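You operate a simulated robot arm through the tools that you are given. There is no shell and no other tool.

You are at the controls of a simulated two-armed robot. One attempt, no reset.

Task
Build the middle shaft's bump stack to the set-up card's height.
Fine: tighten the shaft block knob and raise the height bar to that height first; one bump stop, one packer; lower the bar after; leave the other knob and rings.

The check looks at the end state, three seconds after you hand in, the way a careful person would. Anything else that was tipped, shoved, dropped, spilled or broken makes it a failure.

Robot
Two 6-joint arms with two-finger parallel grippers on one trunk that stands fixed in place. Base frame: the origin is at the foot of the trunk, x ahead of it, y to its left, z up. Units: mm, degrees, N and s.
The left shoulder is at [280, 185, 1155], the right one opposite. With the tool pointing down near the work surface each hand reaches from about 540 to 920 mm from the base axis, measured 20 degrees to its own side. Payload 1.57 kg a hand.
Tool frame (each hand has its own): the origin (TCP) lies between the finger pads and is the grasp point; the fingertips stand 30 mm ahead of it; z points along the fingers, y is the line along which they close. The gripper opens to 80 mm. The fingers are 17 mm wide and 12 mm thick; the gripper's body (40 by 82 mm) begins 80 mm behind the TCP.
Orientation is that of the tool frame in the base frame, as a unit quaternion [x, y, z, w]. With the fingers straight down and closing along the base's y, the tool's x points along the base's -x, its y along +y and its z along -z.

Tools
- The arms move only by the tool move_arm. It takes "left_motion", "right_motion" or both (then of equal length, played together; a hand with none holds still); each is a list of rows, each a list of 3 entries, a list of its own where there are three numbers: the shift along the tool's x, y, z in units of 40 mm (1.0 is 40 mm), then the turn, a rotation vector about the tool's x, y, z in units of 4 degrees (1.0 is 4 degrees), then the gripper command, from -1 (fully open) to 1 (shut), values between in proportion. In form: [[[tx, ty, tz], [ax, ay, az], grip], ...]. A call has 1 to 20 rows; each row shifts and turns the commanded pose from where the row before left it, along the tool's axes as they then stand. A call with a number of a shift or a turn outside -1 to 1 is refused whole. Each row takes 0.2 s and may step no farther than 50 mm and 8.6 degrees from the row before; otherwise, or with a gripper value out of range, the whole call is refused. Where a pose cannot be reached the arm comes as near as it can. A force on the tool above 40 N (or 10 N above the force at the start of the call, whichever is more), or a blocked arm, ends the call early, and 0.2 s more pass. The fingers move at their own pace (about 153 mm/s each) and stop on an object; they squeeze with about 20 N. The grip force told is the motor's: it shows also when the fingers shut on nothing. Time passes only in rows, and 0.2 s behind the last, so rows that do not move let the fingers close. It gives the time, the measured TCP pose, the force on the tool (base axes), the opening and the grip force at its end, in the units of the frame above (readings bear some noise), with the torque about the TCP (base axes, N m) and any sound that the robot's microphone picked up.
- Cameras (640 x 400 px; columns grow to the right, rows downward): "scene" is now at [227.8, -45.1, 1600.7]; the picture's right is [-0.56, -0.83, 0.00], its down [-0.59, 0.39, -0.71] and it looks along [0.59, -0.39, -0.71] (base axes); focal length 331 px, centre (320, 200). "left" rides on the left gripper at [72, 7, -122] in its tool frame; the picture's right is [-0.09, 1.00, 0.00], its down [-0.84, -0.08, -0.54] and it looks along [-0.54, -0.05, 0.84] (tool axes); focal length 238 px, centre (320, 200). "right" rides on the right gripper at [72, -7, -122] in its tool frame; the picture's right is [0.09, 1.00, 0.00], its down [-0.84, 0.08, -0.54] and it looks along [-0.54, 0.05, 0.84] (tool axes); focal length 238 px, centre (320, 200). There is no depth. A picture from a camera that has moved, and an enlarged one, comes with that camera's place and axes in the base frame and with its lens.
- grab_frame(camera): a new picture of that camera. It takes no simulated time.
- move_column(by): slides the trunk up (or, below 0, down) by that many mm; the arms and the scene camera ride with it, the base frame stays. It gives what a move gives, with no picture.
- aim_head(pan, tilt): turns the head with the scene camera to pan (to the left, within 86 degrees either way) and tilt (down, from -29 to 69), counted from straight ahead of the robot. It gives what a move gives.
- close_up(camera, box): a new picture of the part [left, top, right, bottom] of that camera's present view, enlarged. It takes no simulated time.
- close_job(): hands the job in; it is judged then, once.

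Places have to be worked out from the pictures, the camera data and where the tool is seen. Open the grippers and draw the arms clear of the work before you hand the job in, unless the task says otherwise.

The tools are called after "Emit:" as name(argument=value, ...) on one line, values as JSON. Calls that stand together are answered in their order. move_arm: Moves the arms, as the interface text tells. Its arguments: {"type":"object","properties":{"left_motion":{"type":"array"},"right_motion":{"type":"array"}},"required":[]} The other tools are called the same way: move_column (by) moves the trunk up or down; aim_head (pan, tilt) turns the head that bears the scene camera; grab_frame (camera) takes a picture; close_up (camera, box) takes an enlarged picture of a part of a camera's view; close_job () hands the job in.

At the start:

```text
time_s: 0.0
left_position: [602.9, -86.0, 1203.0]
left_tcp_rot: [0.0, 1.0, -0.001, 0.0]
left_ft_force: [0.7, 0.1, -0.4]
left_wrist_torque: [0.02, 0.06, -0.02]
left_width: 80.0
left_finger_force: 0.1
right_position: [374.8, -440.7, 1267.3]
right_tcp_rot: [0.0, 1.0, 0.0, 0.0]
right_ft_force: [-0.3, 0.0, -0.8]
right_wrist_torque: [0.02, -0.01, 0.05]
right_width: 80.0
right_finger_force: 0.0
trunk travel left (down, up): [-850.0, 140.0]
head pan, tilt (commanded): [-33.8, 44.9]
```

scene: 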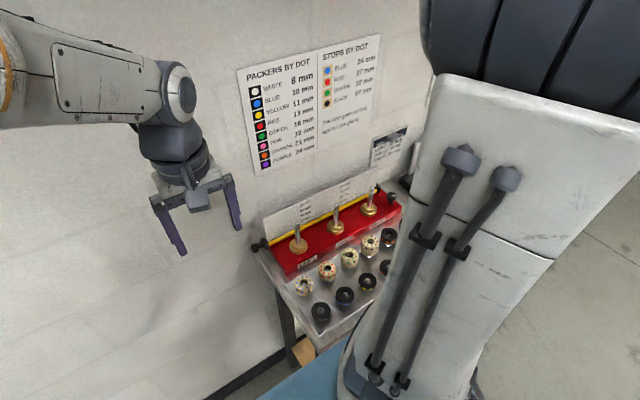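
right: 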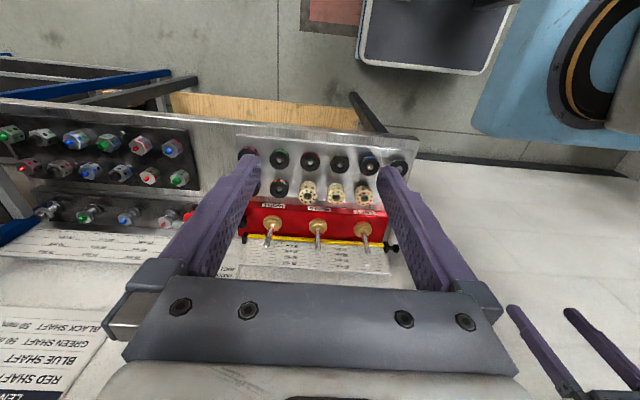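
left: 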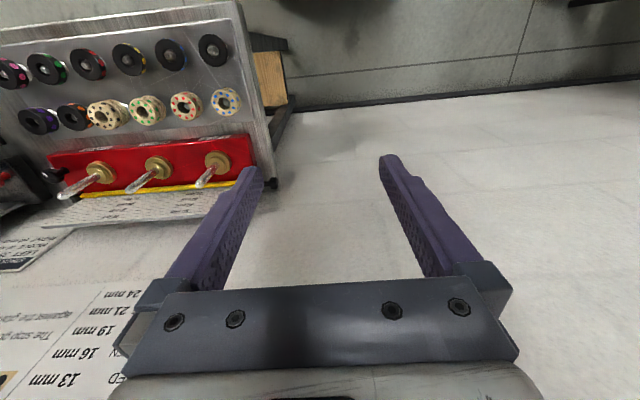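

I begin by looking closely at the charts and the workbench from the present views.

Emit:
close_up(camera="scene", box=[230, 30, 430, 180])

Emit:
close_up(camera="scene", box=[240, 170, 420, 330])

Emit:
close_up(camera="right", box=[220, 120, 440, 290])

Emit:
close_up(camera="left", box=[0, 0, 300, 240])

Emit:
close_up(camera="right", box=[0, 100, 240, 400])

```text
2.67 times, centred on (330, 105) of scene
camera zoom: at [227.8, -45.1, 1600.7], right [-0.56, -0.83, 0.0], down [-0.59, 0.39, -0.71], along [0.59, -0.39, -0.71], focal length 883 px, centre (293, 453)
```

zoom: 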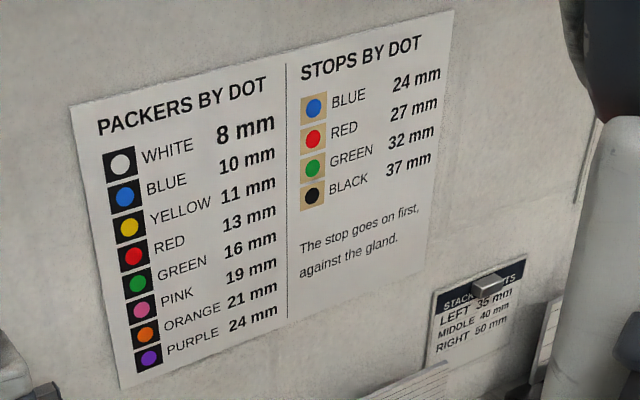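

```text
2.50 times, centred on (330, 250) of scene
camera zoom: at [227.8, -45.1, 1600.7], right [-0.56, -0.83, 0.0], down [-0.59, 0.39, -0.71], along [0.59, -0.39, -0.71], focal length 828 px, centre (295, 75)
```

zoom: 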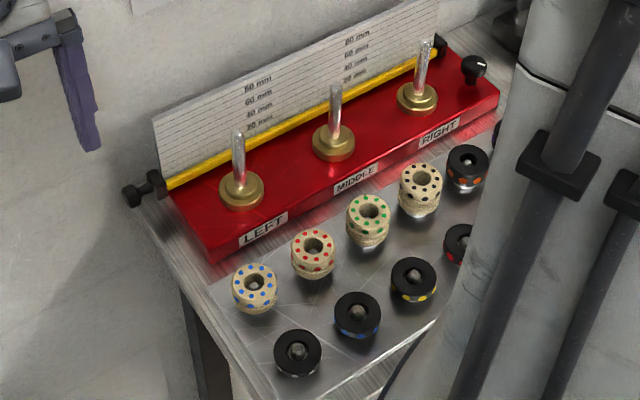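

```text
2.35 times, centred on (330, 205) of right
camera zoom: at [301.4, -446.8, 1388.4], right [-0.09, 1.0, 0.0], down [0.84, 0.08, 0.54], along [0.54, 0.05, -0.84], focal length 561 px, centre (296, 188)
```

zoom: 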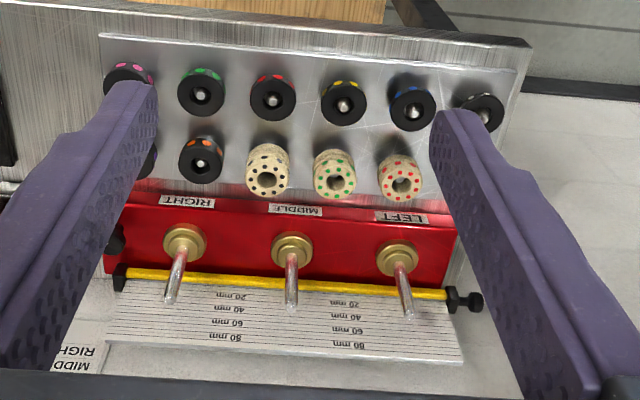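

```text
1.67 times, centred on (150, 120) of left
camera zoom: at [531.2, -77.8, 1324.8], right [0.09, 1.0, 0.0], down [0.84, -0.08, 0.54], along [0.54, -0.05, -0.84], focal length 397 px, centre (603, 333)
```

zoom: 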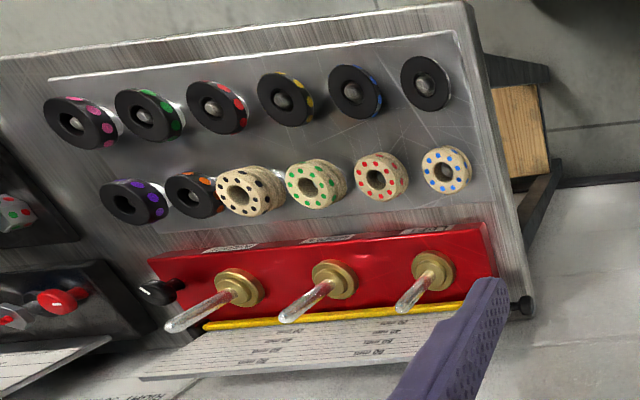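

```text
1.33 times, centred on (120, 250) of right
camera zoom: at [301.4, -446.8, 1388.4], right [-0.09, 1.0, 0.0], down [0.84, 0.08, 0.54], along [0.54, 0.05, -0.84], focal length 318 px, centre (587, 133)
```

zoom: 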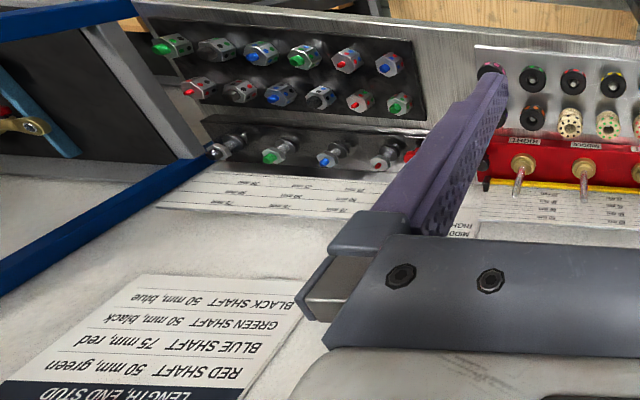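

The card appears to say MIDDLE 40 mm; by triangulation the middle gland is near (708, -414, 885) with its shaft top near z 972. I zoom in further on the card, the knob areas and the scale.

Emit:
close_up(camera="scene", box=[365, 120, 415, 175])

Emit:
close_up(camera="scene", box=[350, 175, 410, 220])

Emit:
close_up(camera="scene", box=[240, 180, 320, 280])

Emit:
close_up(camera="left", box=[40, 130, 160, 230])

Emit:
close_up(camera="left", box=[0, 20, 130, 120])

```text
7.27 times, centred on (390, 148) of scene
camera zoom: at [227.8, -45.1, 1600.7], right [-0.56, -0.83, 0.0], down [-0.59, 0.39, -0.71], along [0.59, -0.39, -0.71], focal length 2408 px, centre (-189, 582)
```

zoom: 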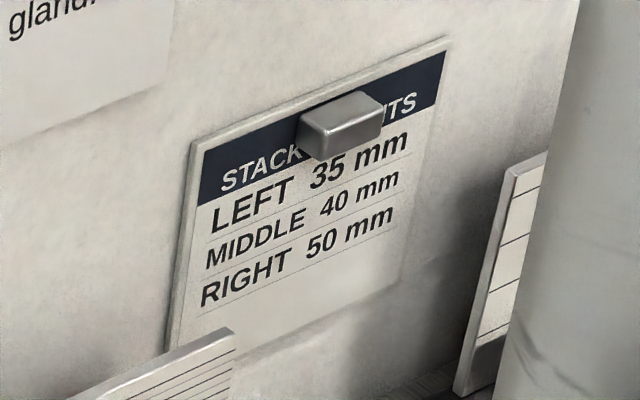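

```text
8.89 times, centred on (380, 198) of scene
camera zoom: at [227.8, -45.1, 1600.7], right [-0.56, -0.83, 0.0], down [-0.59, 0.39, -0.71], along [0.59, -0.39, -0.71], focal length 2943 px, centre (-213, 222)
```

zoom: 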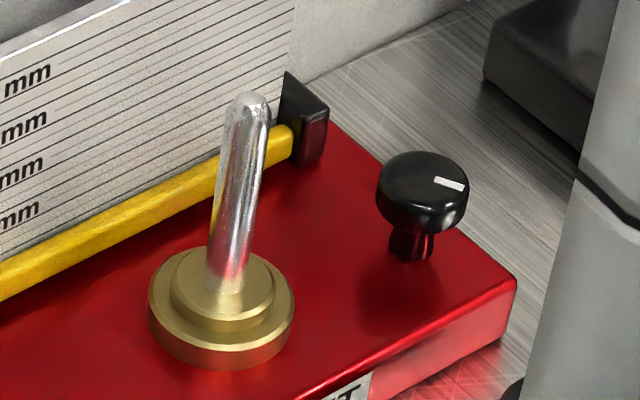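

```text
4.00 times, centred on (280, 230) of scene
camera zoom: at [227.8, -45.1, 1600.7], right [-0.56, -0.83, 0.0], down [-0.59, 0.39, -0.71], along [0.59, -0.39, -0.71], focal length 1324 px, centre (480, 80)
```

zoom: 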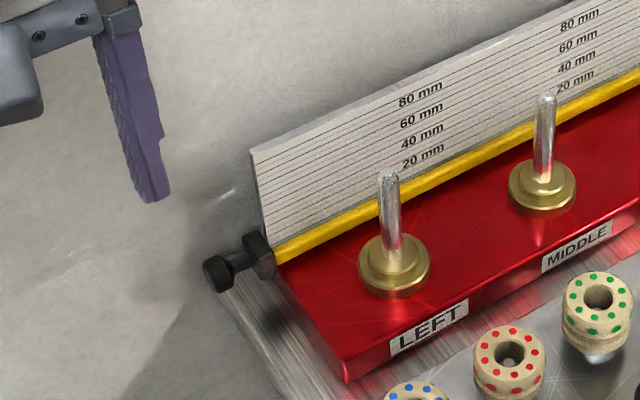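

```text
4.00 times, centred on (100, 180) of left
camera zoom: at [531.2, -77.8, 1324.8], right [0.09, 1.0, 0.0], down [0.84, -0.08, 0.54], along [0.54, -0.05, -0.84], focal length 953 px, centre (1200, 280)
```

zoom: 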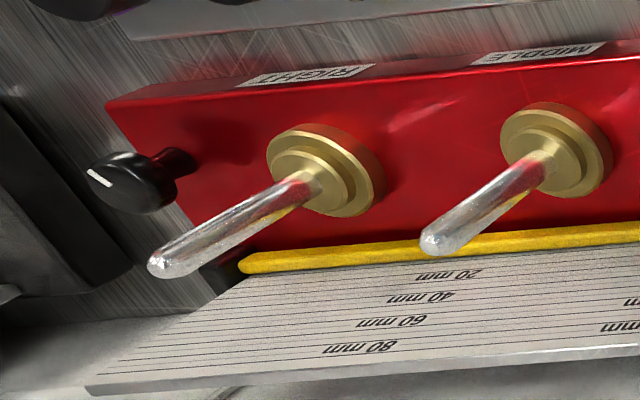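

```text
4.00 times, centred on (65, 70) of left
camera zoom: at [531.2, -77.8, 1324.8], right [0.09, 1.0, 0.0], down [0.84, -0.08, 0.54], along [0.54, -0.05, -0.84], focal length 953 px, centre (1340, 720)
```

zoom: 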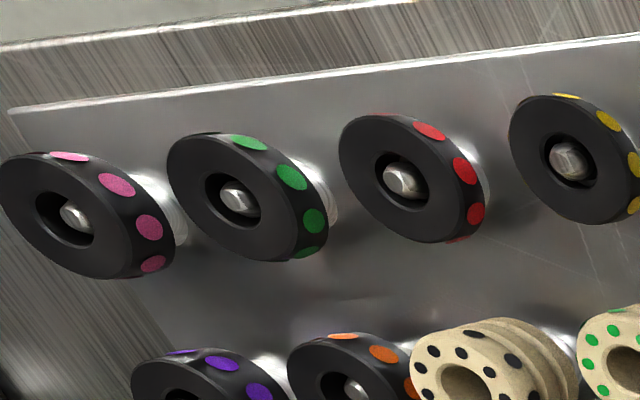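

The card reads MIDDLE 40 mm (24+16, 27+13 or 32+8 would all work). I move the right hand over the bench for a closer look from its camera, staying well above the shafts.

Emit:
move_arm(right_motion=[[[-0.77, 0.085, 0.49], [0, 0, 0], -1], [[-0.77, 0.085, 0.49], [0, 0, 0], -1], [[-0.77, 0.085, 0.49], [0, 0, 0], -1], [[-0.77, 0.085, 0.49], [0, 0, 0], -1], [[-0.77, 0.085, 0.49], [0, 0, 0], -1], [[-0.77, 0.085, 0.49], [0, 0, 0], -1]])

Emit:
grab_frame(camera="right")

Emit:
grab_frame(camera="scene")

```text
time_s: 1.4
left_position: [602.5, -84.1, 1203.1]
left_tcp_rot: [0.0, 1.0, -0.001, 0.001]
left_ft_force: [-0.5, 0.8, 0.1]
left_wrist_torque: [0.0, -0.03, -0.02]
left_width: 80.2
left_finger_force: 0.1
right_position: [559.6, -421.4, 1150.7]
right_tcp_rot: [0.0, 1.0, 0.0, 0.0]
right_ft_force: [-0.3, 1.1, 0.1]
right_wrist_torque: [0.03, -0.01, 0.02]
right_width: 80.2
right_finger_force: 0.1
trunk travel left (down, up): [-850.0, 140.0]
head pan, tilt (commanded): [-33.8, 44.9]
```

```text
taken
camera right: at [487.0, -428.1, 1273.0], right [-0.09, 1.0, 0.0], down [0.84, 0.08, 0.54], along [0.54, 0.05, -0.84], focal length 238 px, centre (320, 200)
```

right: 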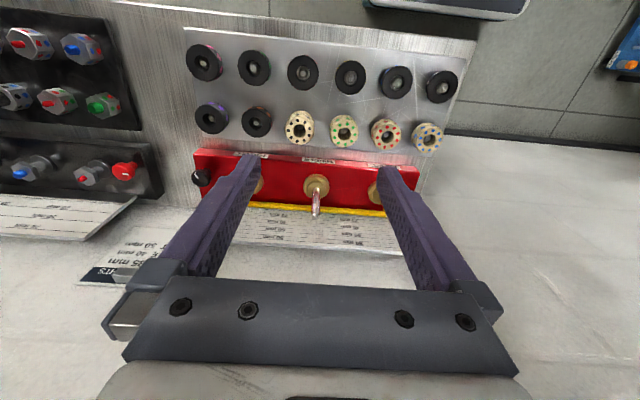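

```text
taken
camera scene: at [227.7, -45.1, 1600.7], right [-0.56, -0.83, 0.0], down [-0.59, 0.39, -0.71], along [0.59, -0.39, -0.71], focal length 331 px, centre (320, 200)
```

scene: 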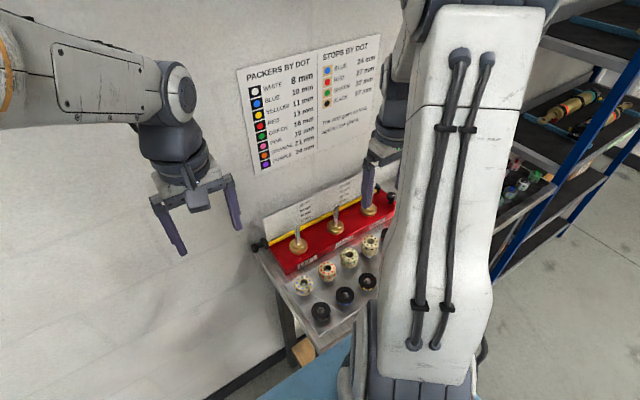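

The right camera now sees the bench well. I zoom in on the knob, block, ring tray and the neighbouring station.

Emit:
close_up(camera="right", box=[180, 20, 330, 150])

Emit:
close_up(camera="right", box=[320, 40, 470, 170])

Emit:
close_up(camera="right", box=[180, 140, 330, 270])

Emit:
close_up(camera="right", box=[0, 0, 200, 300])

Emit:
close_up(camera="left", box=[0, 0, 260, 220])

```text
3.08 times, centred on (255, 85) of right
camera zoom: at [487.0, -428.1, 1273.0], right [-0.09, 1.0, 0.0], down [0.84, 0.08, 0.54], along [0.54, 0.05, -0.84], focal length 733 px, centre (520, 554)
```

zoom: 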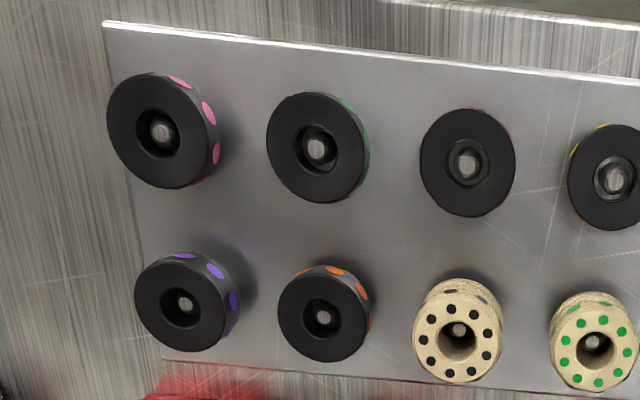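

```text
3.08 times, centred on (395, 105) of right
camera zoom: at [487.0, -428.1, 1273.0], right [-0.09, 1.0, 0.0], down [0.84, 0.08, 0.54], along [0.54, 0.05, -0.84], focal length 733 px, centre (89, 492)
```

zoom: 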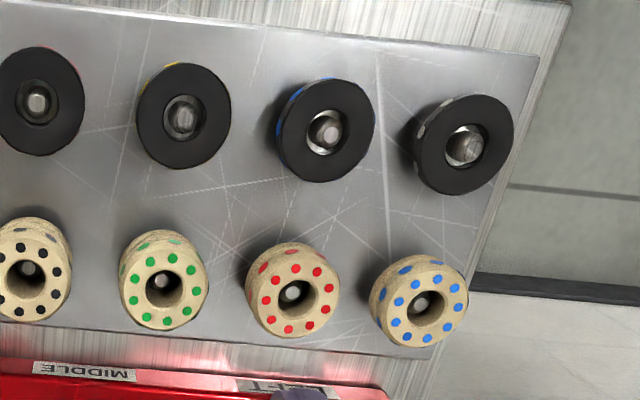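

```text
3.08 times, centred on (255, 205) of right
camera zoom: at [487.0, -428.1, 1273.0], right [-0.09, 1.0, 0.0], down [0.84, 0.08, 0.54], along [0.54, 0.05, -0.84], focal length 733 px, centre (520, 185)
```

zoom: 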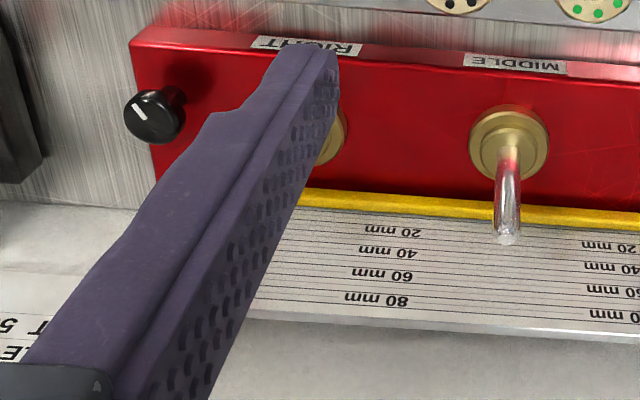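

```text
1.33 times, centred on (100, 150) of right
camera zoom: at [487.0, -428.1, 1273.0], right [-0.09, 1.0, 0.0], down [0.84, 0.08, 0.54], along [0.54, 0.05, -0.84], focal length 318 px, centre (613, 267)
```

zoom: 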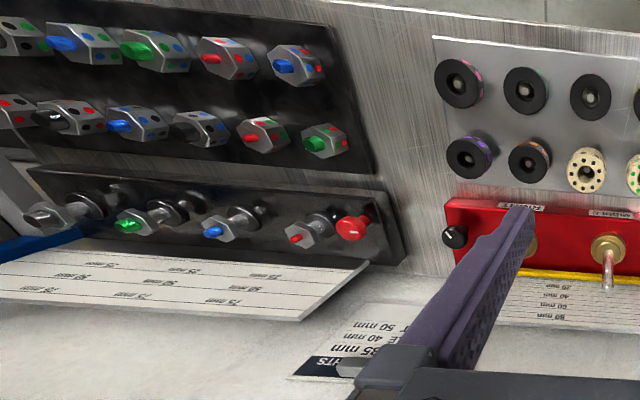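

```text
1.82 times, centred on (130, 110) of left
camera zoom: at [531.1, -77.8, 1324.8], right [0.09, 1.0, 0.0], down [0.84, -0.08, 0.54], along [0.54, -0.05, -0.84], focal length 433 px, centre (666, 364)
```

zoom: 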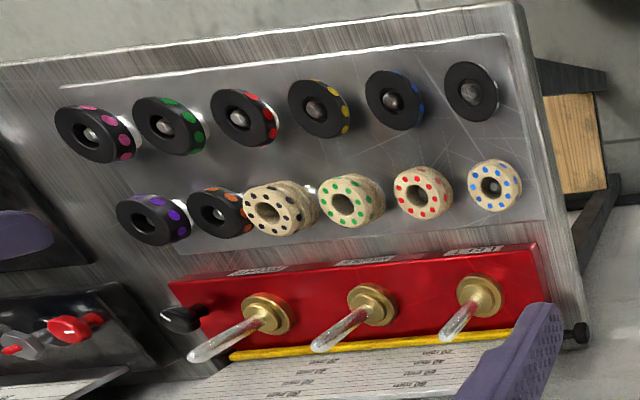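

The black knob with the white pointer sits on the red block's right end; the red knob belongs to the neighbouring station and must be left. I zoom in more on the black knob and the bar's ends.

Emit:
close_up(camera="right", box=[185, 155, 235, 195])

Emit:
close_up(camera="left", box=[40, 155, 90, 205])

Emit:
close_up(camera="left", box=[200, 130, 290, 200])

Emit:
close_up(camera="scene", box=[370, 180, 400, 205])

Emit:
close_up(camera="scene", box=[245, 225, 285, 255])

```text
10.00 times, centred on (210, 175) of right
camera zoom: at [487.0, -428.1, 1273.0], right [-0.09, 1.0, 0.0], down [0.84, 0.08, 0.54], along [0.54, 0.05, -0.84], focal length 2384 px, centre (1420, 450)
```

zoom: 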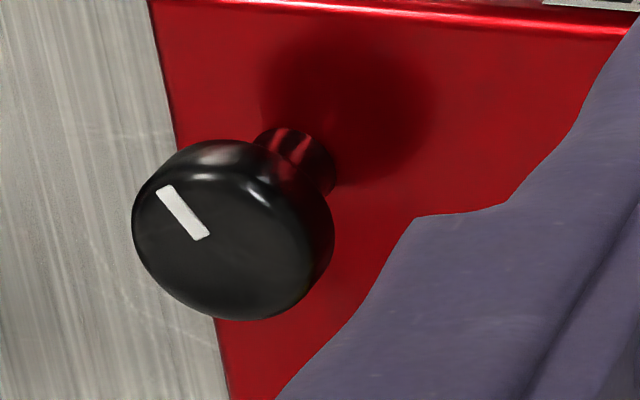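

```text
8.00 times, centred on (65, 180) of left
camera zoom: at [531.1, -77.8, 1324.8], right [0.09, 1.0, 0.0], down [0.84, -0.08, 0.54], along [0.54, -0.05, -0.84], focal length 1907 px, centre (2360, 360)
```

zoom: 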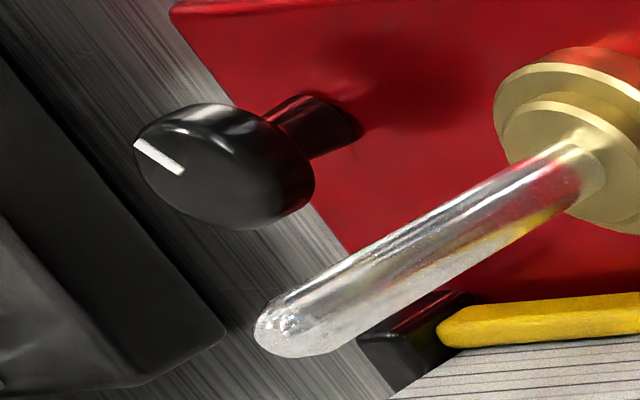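

```text
5.71 times, centred on (245, 165) of left
camera zoom: at [531.1, -77.8, 1324.8], right [0.09, 1.0, 0.0], down [0.84, -0.08, 0.54], along [0.54, -0.05, -0.84], focal length 1362 px, centre (749, 400)
```

zoom: 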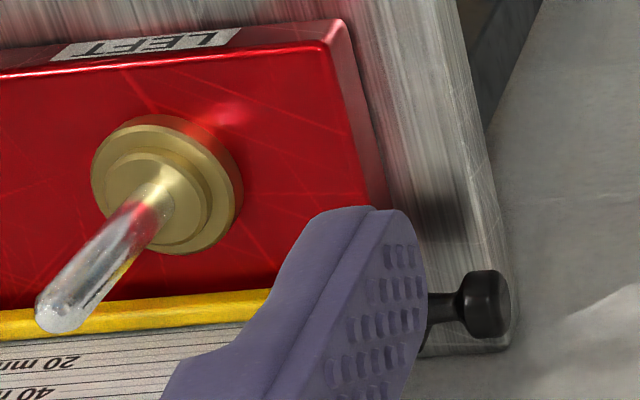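

```text
16.00 times, centred on (385, 192) of scene
camera zoom: at [227.7, -45.1, 1600.7], right [-0.56, -0.83, 0.0], down [-0.59, 0.39, -0.71], along [0.59, -0.39, -0.71], focal length 5298 px, centre (-720, 320)
```

zoom: 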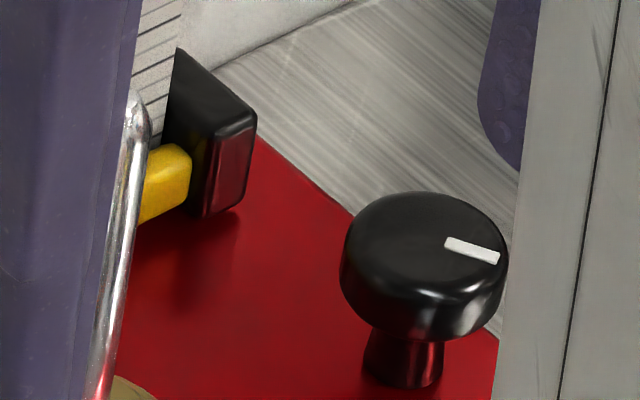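

```text
13.33 times, centred on (265, 240) of scene
camera zoom: at [227.7, -45.1, 1600.7], right [-0.56, -0.83, 0.0], down [-0.59, 0.39, -0.71], along [0.59, -0.39, -0.71], focal length 4415 px, centre (1053, -333)
```

zoom: 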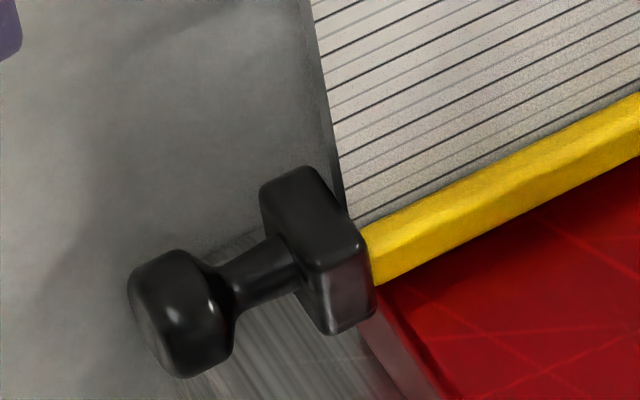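

Triangulating: knob top near (693, -615, 911), bar handle near (758, -189, 900), blue stop near (595, -244, 900), green packer near (525, -525). I move the right hand closer over the middle shaft to see the scale, bar and gland better.

Emit:
move_arm(right_motion=[[[-0.6, 0, 0.75], [0, 0, 0], -1], [[-0.6, 0, 0.75], [0, 0, 0], -1], [[-0.6, 0, 0.75], [0, 0, 0], -1]])

Emit:
grab_frame(camera="right")

Emit:
close_up(camera="right", box=[250, 110, 390, 210])

Emit:
grab_frame(camera="left")

```text
time_s: 2.2
left_position: [603.8, -85.2, 1203.0]
left_tcp_rot: [0.001, 1.0, -0.001, 0.002]
left_ft_force: [0.1, 0.1, 0.2]
left_wrist_torque: [0.0, 0.01, 0.01]
left_width: 79.8
left_finger_force: 0.0
right_position: [629.8, -422.3, 1060.2]
right_tcp_rot: [0.0, 1.0, 0.001, 0.0]
right_ft_force: [0.6, 0.0, -1.1]
right_wrist_torque: [-0.04, 0.0, -0.01]
right_width: 80.2
right_finger_force: 0.1
trunk travel left (down, up): [-850.0, 140.0]
head pan, tilt (commanded): [-33.8, 44.9]
```

```text
taken
camera right: at [557.1, -428.9, 1181.6], right [-0.09, 1.0, 0.0], down [0.84, 0.08, 0.54], along [0.54, 0.05, -0.84], focal length 238 px, centre (320, 200)
```

right: 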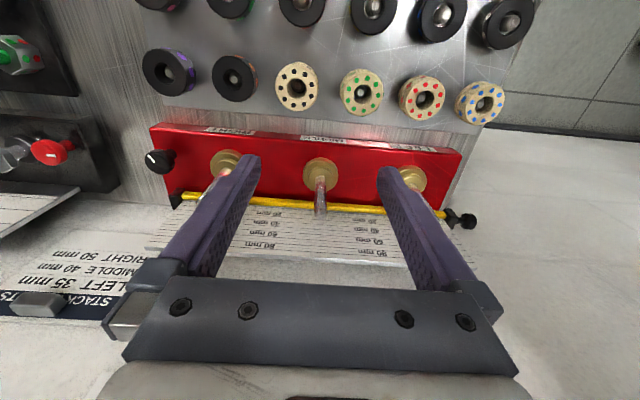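

```text
4.00 times, centred on (320, 160) of right
camera zoom: at [557.1, -428.9, 1181.6], right [-0.09, 1.0, 0.0], down [0.84, 0.08, 0.54], along [0.54, 0.05, -0.84], focal length 953 px, centre (320, 360)
```

zoom: 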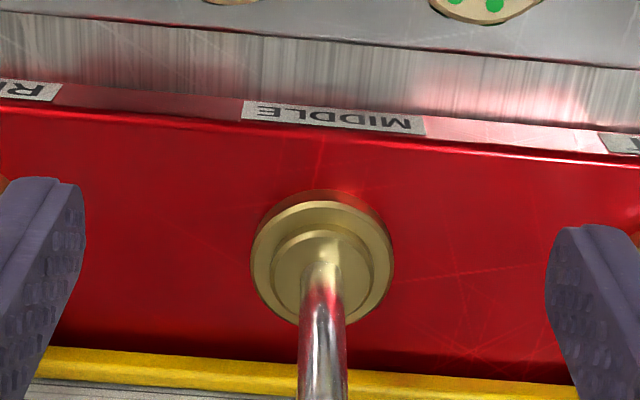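

```text
taken
camera left: at [531.1, -77.9, 1324.8], right [0.09, 1.0, 0.0], down [0.84, -0.08, 0.54], along [0.54, -0.05, -0.84], focal length 238 px, centre (320, 200)
```

left: 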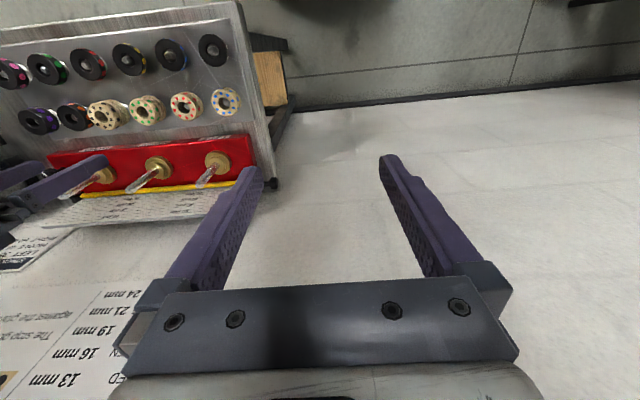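

The gland flange looks about 48 mm across and the shaft about 14 mm. I zoom in on the scale and the bar from here to find the bar's reference edge.

Emit:
close_up(camera="right", box=[245, 185, 325, 255])

Emit:
close_up(camera="right", box=[320, 185, 400, 255])

Emit:
close_up(camera="right", box=[420, 180, 490, 250])

Emit:
close_up(camera="right", box=[260, 60, 380, 140])

Emit:
close_up(camera="right", box=[380, 60, 520, 140])

```text
5.71 times, centred on (285, 220) of right
camera zoom: at [557.1, -428.9, 1181.6], right [-0.09, 1.0, 0.0], down [0.84, 0.08, 0.54], along [0.54, 0.05, -0.84], focal length 1362 px, centre (520, 86)
```

zoom: 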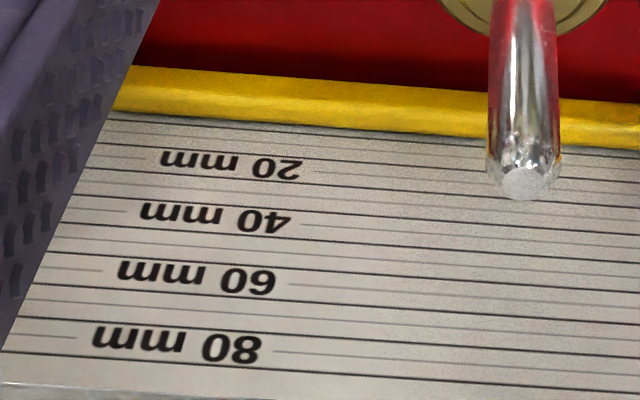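

```text
5.71 times, centred on (360, 220) of right
camera zoom: at [557.1, -428.9, 1181.6], right [-0.09, 1.0, 0.0], down [0.84, 0.08, 0.54], along [0.54, 0.05, -0.84], focal length 1362 px, centre (91, 86)
```

zoom: 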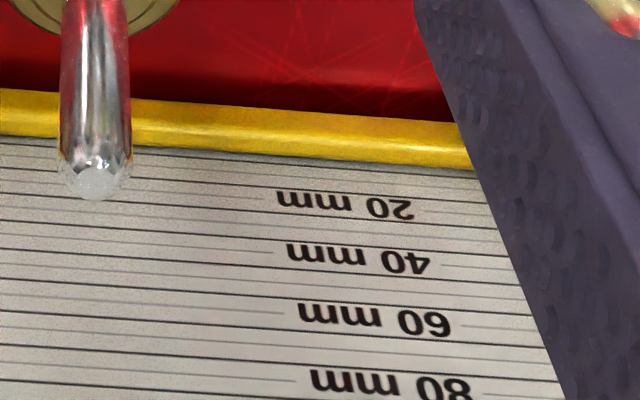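

```text
5.71 times, centred on (455, 215) of right
camera zoom: at [557.1, -428.9, 1181.6], right [-0.09, 1.0, 0.0], down [0.84, 0.08, 0.54], along [0.54, 0.05, -0.84], focal length 1362 px, centre (-451, 114)
```

zoom: 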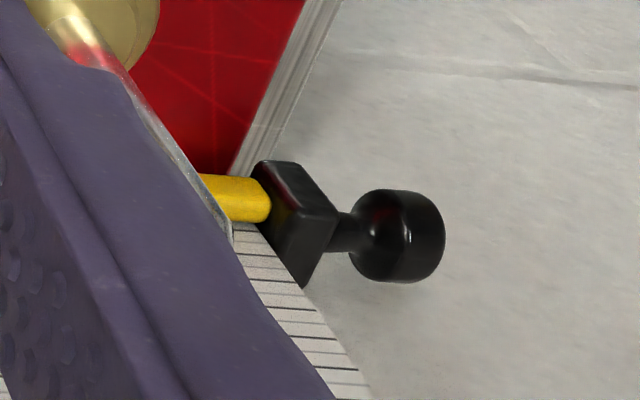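

```text
5.00 times, centred on (320, 100) of right
camera zoom: at [557.1, -428.9, 1181.6], right [-0.09, 1.0, 0.0], down [0.84, 0.08, 0.54], along [0.54, 0.05, -0.84], focal length 1192 px, centre (320, 700)
```

zoom: 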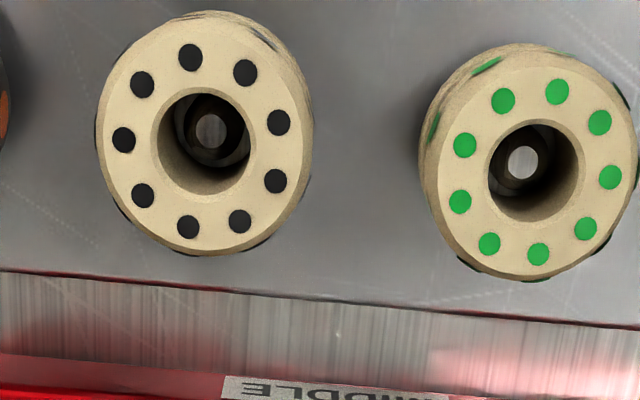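

```text
4.57 times, centred on (450, 100) of right
camera zoom: at [557.1, -428.9, 1181.6], right [-0.09, 1.0, 0.0], down [0.84, 0.08, 0.54], along [0.54, 0.05, -0.84], focal length 1090 px, centre (-274, 657)
```

zoom: 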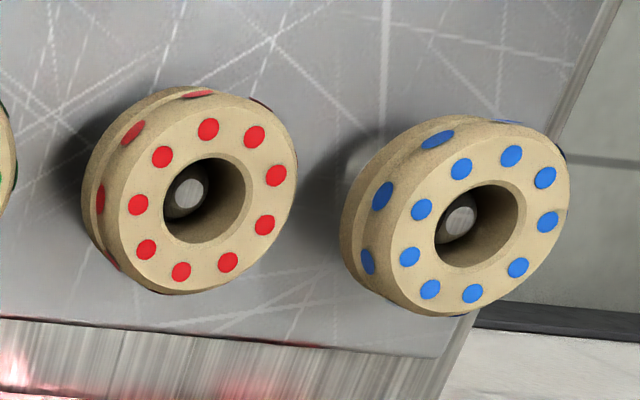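

I zoom further into the scale lines around the labels.

Emit:
close_up(camera="right", box=[265, 200, 305, 228])

Emit:
close_up(camera="right", box=[335, 200, 375, 228])

Emit:
close_up(camera="scene", box=[275, 195, 325, 230])

Emit:
close_up(camera="scene", box=[320, 175, 370, 215])

```text
14.29 times, centred on (285, 214) of right
camera zoom: at [557.1, -428.9, 1181.6], right [-0.09, 1.0, 0.0], down [0.84, 0.08, 0.54], along [0.54, 0.05, -0.84], focal length 3405 px, centre (820, 0)
```

zoom: 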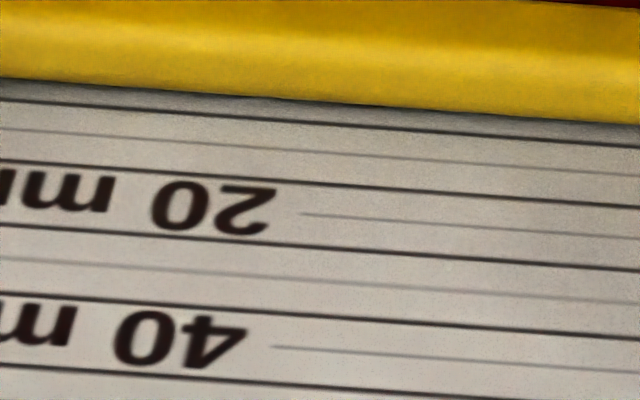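

```text
14.29 times, centred on (355, 214) of right
camera zoom: at [557.1, -428.9, 1181.6], right [-0.09, 1.0, 0.0], down [0.84, 0.08, 0.54], along [0.54, 0.05, -0.84], focal length 3405 px, centre (-180, 0)
```

zoom: 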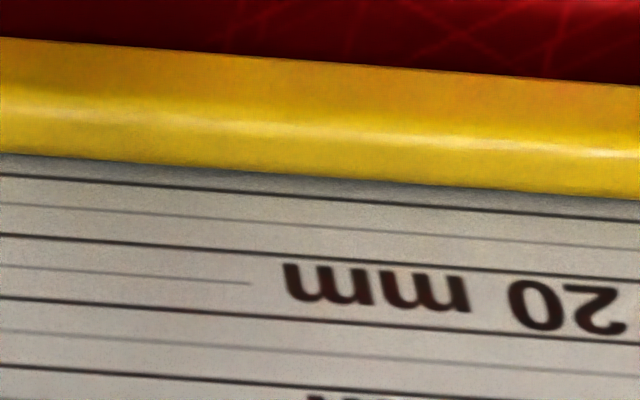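

```text
11.43 times, centred on (300, 212) of scene
camera zoom: at [227.7, -45.1, 1600.7], right [-0.56, -0.83, 0.0], down [-0.59, 0.39, -0.71], along [0.59, -0.39, -0.71], focal length 3784 px, centre (549, 57)
```

zoom: 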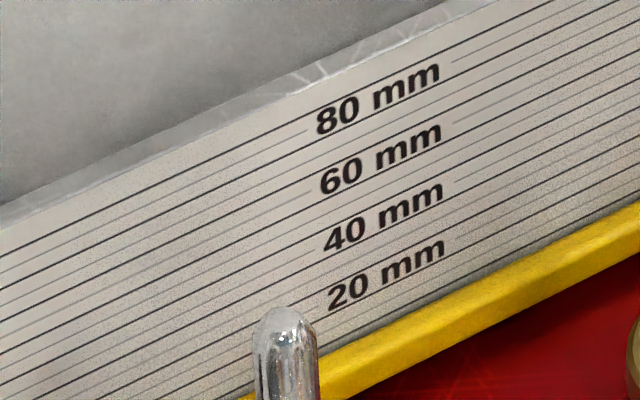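

```text
10.00 times, centred on (345, 195) of scene
camera zoom: at [227.7, -45.1, 1600.7], right [-0.56, -0.83, 0.0], down [-0.59, 0.39, -0.71], along [0.59, -0.39, -0.71], focal length 3311 px, centre (70, 250)
```

zoom: 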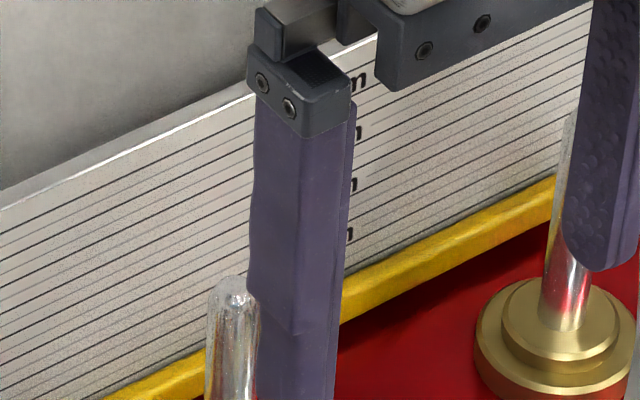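

Dark lines appear every 10 mm with labels between them, so I need a near-horizontal view to tell which line is the 40 and where zero is. I back the right hand off and pitch it so that its camera looks almost horizontally at the middle gland and scale.

Emit:
move_arm(right_motion=[[[0.8, 0.1, 0], [0, 0, 0], -1], [[0.8, 0.1, 0], [0, 0, 0], -1], [[0.8, 0.1, 0], [0, 0, 0], -1], [[0, 0, 0], [0, -1, 0], -1], [[0, 0, 0], [0, -1, 0], -1], [[0, 0, 0], [0, -1, 0], -1], [[0, 0, 0], [0, -1, 0], -1], [[0, 0, 0], [0, -1, 0], -1], [[0, 0, 0], [0, -1, 0], -1], [[0, 0, 0], [0, -1, 0], -1], [[0, 0, 0], [0, -1, 0], -1], [[0, 0, 0], [0, -1, 0], -1], [[0, 0, 0], [0, -1, 0], -1]])

Emit:
grab_frame(camera="right")

Emit:
grab_frame(camera="scene")

```text
time_s: 5.0
left_position: [603.0, -85.8, 1203.9]
left_tcp_rot: [0.0, 1.0, 0.0, 0.001]
left_ft_force: [0.9, 0.2, -0.2]
left_wrist_torque: [0.01, -0.01, -0.01]
left_width: 80.0
left_finger_force: 0.0
right_position: [536.3, -410.0, 1063.1]
right_tcp_rot: [0.0, 0.94, 0.002, 0.342]
right_ft_force: [0.0, -0.7, -0.3]
right_wrist_torque: [-0.01, 0.02, 0.02]
right_width: 80.0
right_finger_force: 0.0
right hand out of reach, approached as far as the arm can: row 13
trunk travel left (down, up): [-850.0, 140.0]
head pan, tilt (commanded): [-33.8, 44.9]
```

```text
taken
camera right: at [402.5, -417.8, 1110.6], right [-0.07, 1.0, -0.06], down [0.29, 0.07, 0.95], along [0.95, 0.05, -0.3], focal length 238 px, centre (320, 200)
```

right: 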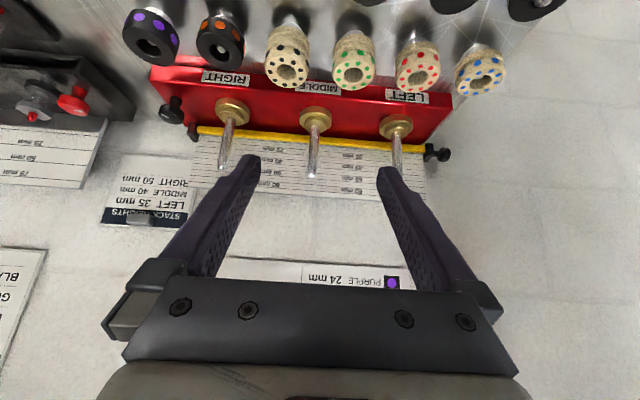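

```text
taken
camera scene: at [227.8, -45.1, 1600.7], right [-0.56, -0.83, 0.0], down [-0.59, 0.39, -0.71], along [0.59, -0.39, -0.71], focal length 331 px, centre (320, 200)
```

scene: 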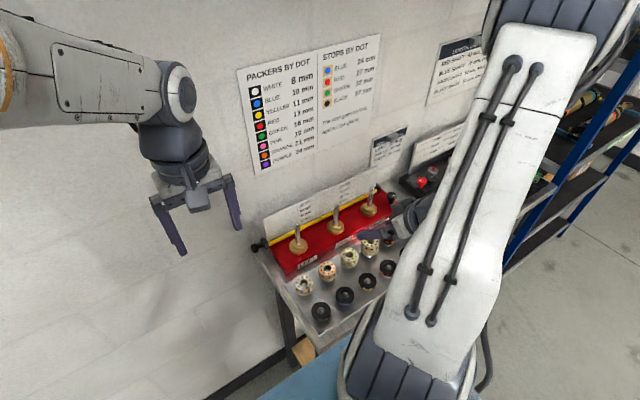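

This view shows the scale, bar and glands well. I zoom in on the middle gland with the scale, and on the rings on their pegs.

Emit:
close_up(camera="right", box=[260, 90, 380, 200])

Emit:
close_up(camera="right", box=[380, 100, 460, 170])

Emit:
close_up(camera="right", box=[320, 0, 520, 110])

Emit:
close_up(camera="right", box=[110, 0, 320, 110])

Emit:
close_up(camera="right", box=[150, 80, 250, 150])

```text
3.64 times, centred on (320, 145) of right
camera zoom: at [402.5, -417.8, 1110.6], right [-0.07, 1.0, -0.06], down [0.29, 0.07, 0.95], along [0.95, 0.05, -0.3], focal length 867 px, centre (320, 400)
```

zoom: 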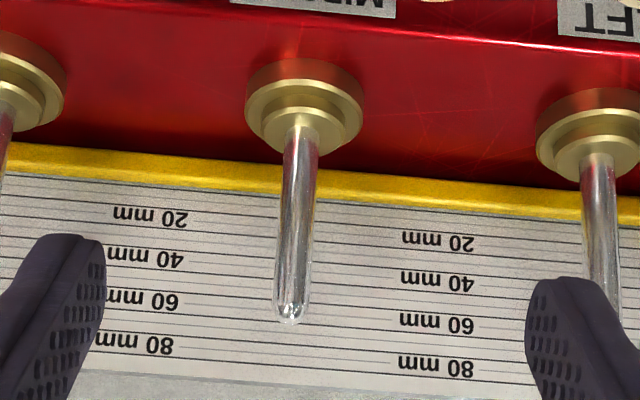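

```text
5.71 times, centred on (420, 135) of right
camera zoom: at [402.5, -417.8, 1110.6], right [-0.07, 1.0, -0.06], down [0.29, 0.07, 0.95], along [0.95, 0.05, -0.3], focal length 1362 px, centre (-251, 571)
```

zoom: 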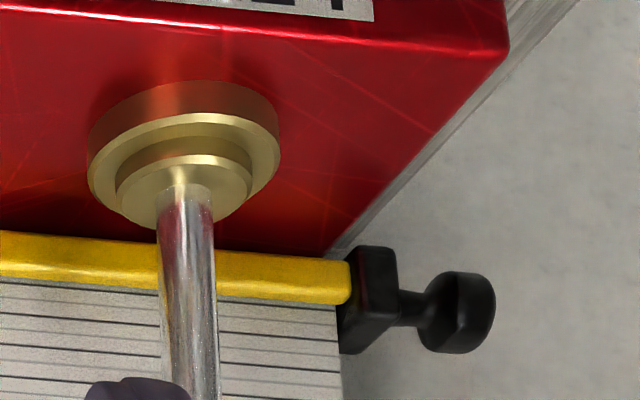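

```text
3.20 times, centred on (420, 55) of right
camera zoom: at [402.5, -417.8, 1110.6], right [-0.07, 1.0, -0.06], down [0.29, 0.07, 0.95], along [0.95, 0.05, -0.3], focal length 763 px, centre (0, 664)
```

zoom: 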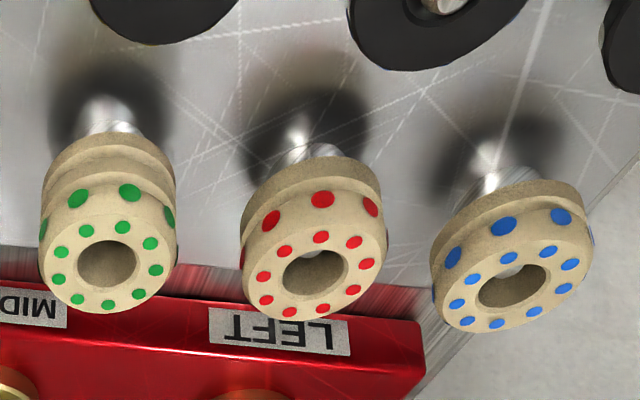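

```text
3.05 times, centred on (215, 55) of right
camera zoom: at [402.5, -417.8, 1110.6], right [-0.07, 1.0, -0.06], down [0.29, 0.07, 0.95], along [0.95, 0.05, -0.3], focal length 726 px, centre (640, 642)
```

zoom: 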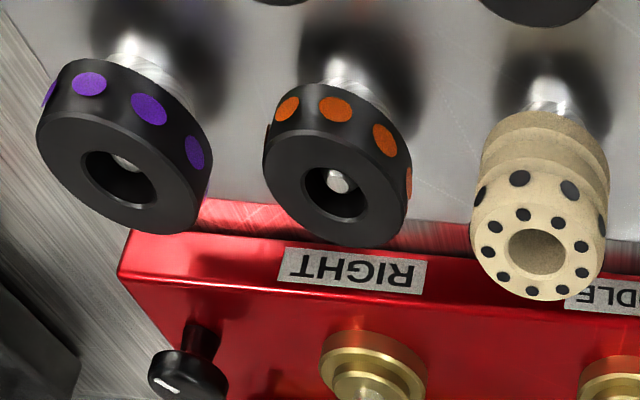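

```text
5.71 times, centred on (200, 115) of right
camera zoom: at [402.5, -417.8, 1110.6], right [-0.07, 1.0, -0.06], down [0.29, 0.07, 0.95], along [0.95, 0.05, -0.3], focal length 1362 px, centre (1006, 686)
```

zoom: 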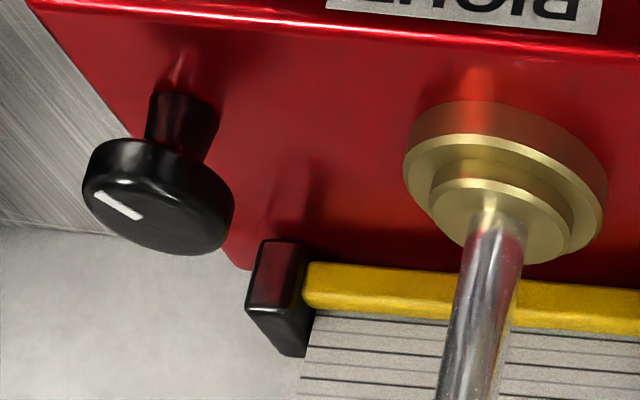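

Preliminary numbers put the gland's top near z 906 and the 20 mm label centre about 14 mm above it. I lower the pitched hand for a flatter view to settle which line means which value.

Emit:
move_arm(right_motion=[[[0.45, 0, 0.54], [0, 0, 0], -1], [[0.45, 0, 0.54], [0, 0, 0], -1], [[0.45, 0, 0.54], [0, 0, 0], -1]])

Emit:
grab_frame(camera="right")

Emit:
close_up(camera="right", box=[260, 90, 380, 170])

Emit:
close_up(camera="right", box=[360, 100, 460, 170])

```text
time_s: 5.8
left_position: [603.4, -85.8, 1203.5]
left_tcp_rot: [0.0, 1.0, 0.0, 0.0]
left_ft_force: [-0.3, 0.5, 0.1]
left_wrist_torque: [0.01, -0.01, -0.03]
left_width: 80.0
left_finger_force: 0.1
right_position: [552.8, -448.7, 1026.6]
right_tcp_rot: [0.001, 0.94, 0.003, 0.341]
right_ft_force: [-0.7, -0.7, -0.3]
right_wrist_torque: [0.02, 0.0, -0.04]
right_width: 79.9
right_finger_force: 0.1
right hand out of reach, approached as far as the arm can: row 1, 2, 3
trunk travel left (down, up): [-850.0, 140.0]
head pan, tilt (commanded): [-33.8, 44.9]
```

```text
taken
camera right: at [419.3, -456.1, 1073.4], right [-0.07, 1.0, -0.05], down [0.3, 0.07, 0.95], along [0.95, 0.05, -0.3], focal length 238 px, centre (320, 200)
```

right: 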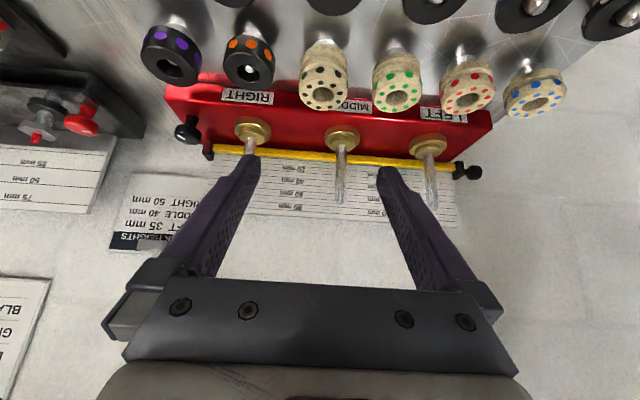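

```text
5.00 times, centred on (320, 130) of right
camera zoom: at [419.3, -456.1, 1073.4], right [-0.07, 1.0, -0.05], down [0.3, 0.07, 0.95], along [0.95, 0.05, -0.3], focal length 1192 px, centre (320, 550)
```

zoom: 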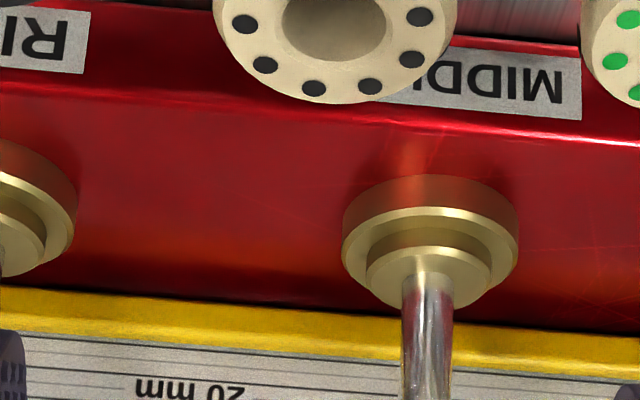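

```text
5.71 times, centred on (410, 135) of right
camera zoom: at [419.3, -456.1, 1073.4], right [-0.07, 1.0, -0.05], down [0.3, 0.07, 0.95], along [0.95, 0.05, -0.3], focal length 1362 px, centre (-194, 571)
```

zoom: 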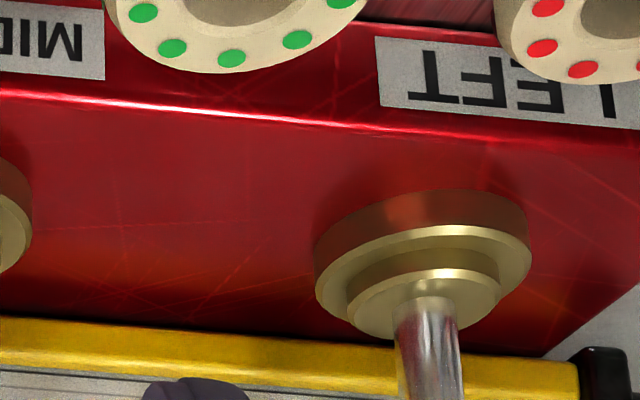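

The flatter view suggests the line just above the bar is level with the gland top (zero), so each label sits just under its own line. I zoom in tighter on bar edge and lines to confirm.

Emit:
close_up(camera="right", box=[258, 145, 298, 173])

Emit:
close_up(camera="right", box=[345, 150, 385, 178])

Emit:
close_up(camera="right", box=[445, 150, 495, 185])

Emit:
close_up(camera="right", box=[165, 105, 225, 165])

Emit:
close_up(camera="right", box=[420, 180, 460, 235])

```text
14.29 times, centred on (278, 159) of right
camera zoom: at [419.3, -456.1, 1073.4], right [-0.07, 1.0, -0.05], down [0.3, 0.07, 0.95], along [0.95, 0.05, -0.3], focal length 3405 px, centre (920, 786)
```

zoom: 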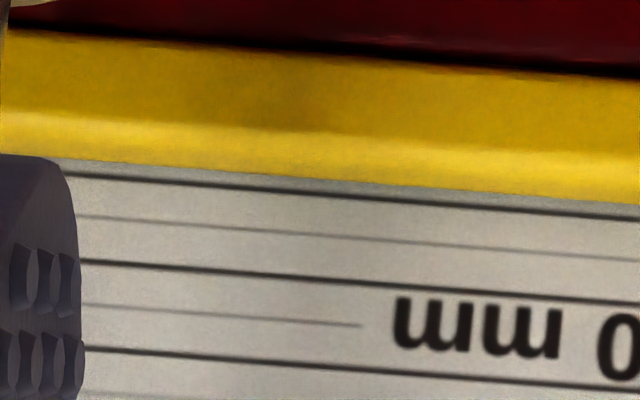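

```text
14.29 times, centred on (365, 164) of right
camera zoom: at [419.3, -456.1, 1073.4], right [-0.07, 1.0, -0.05], down [0.3, 0.07, 0.95], along [0.95, 0.05, -0.3], focal length 3405 px, centre (-323, 714)
```

zoom: 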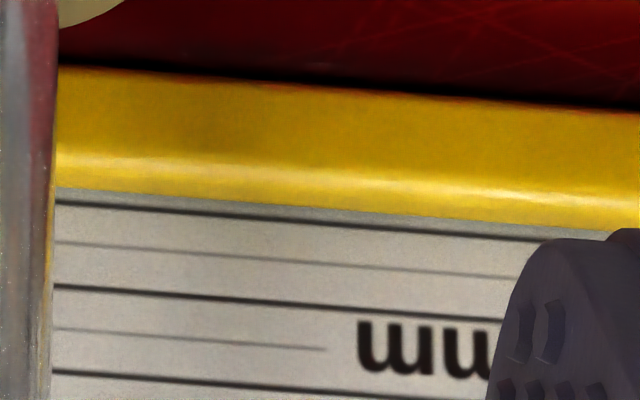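

```text
11.43 times, centred on (470, 168) of right
camera zoom: at [419.3, -456.1, 1073.4], right [-0.07, 1.0, -0.05], down [0.3, 0.07, 0.95], along [0.95, 0.05, -0.3], focal length 2724 px, centre (-1394, 571)
```

zoom: 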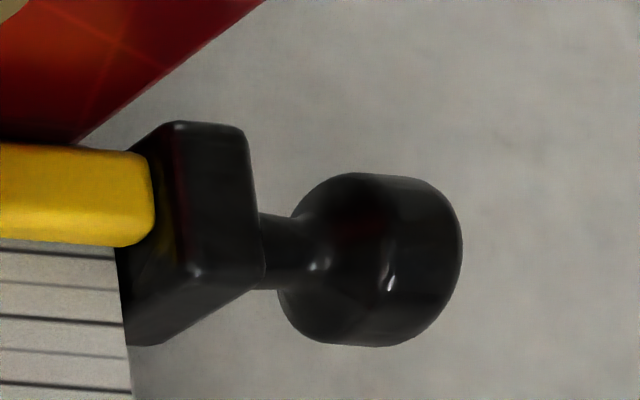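

```text
6.67 times, centred on (195, 135) of right
camera zoom: at [419.3, -456.1, 1073.4], right [-0.07, 1.0, -0.05], down [0.3, 0.07, 0.95], along [0.95, 0.05, -0.3], focal length 1589 px, centre (1153, 633)
```

zoom: 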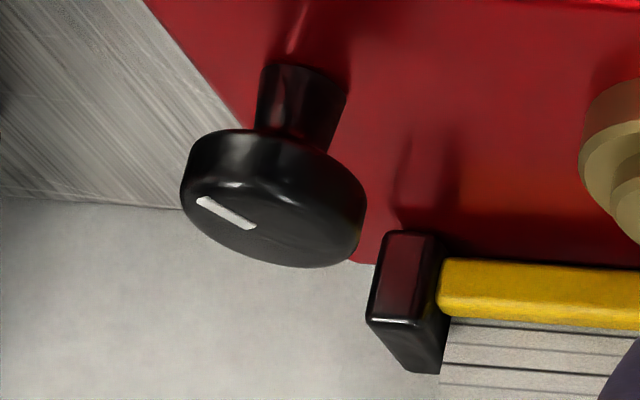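

```text
7.27 times, centred on (440, 208) of right
camera zoom: at [419.3, -456.1, 1073.4], right [-0.07, 1.0, -0.05], down [0.3, 0.07, 0.95], along [0.95, 0.05, -0.3], focal length 1734 px, centre (-553, 146)
```

zoom: 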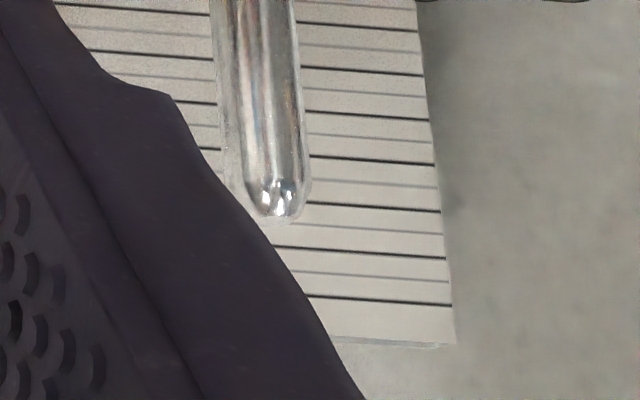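

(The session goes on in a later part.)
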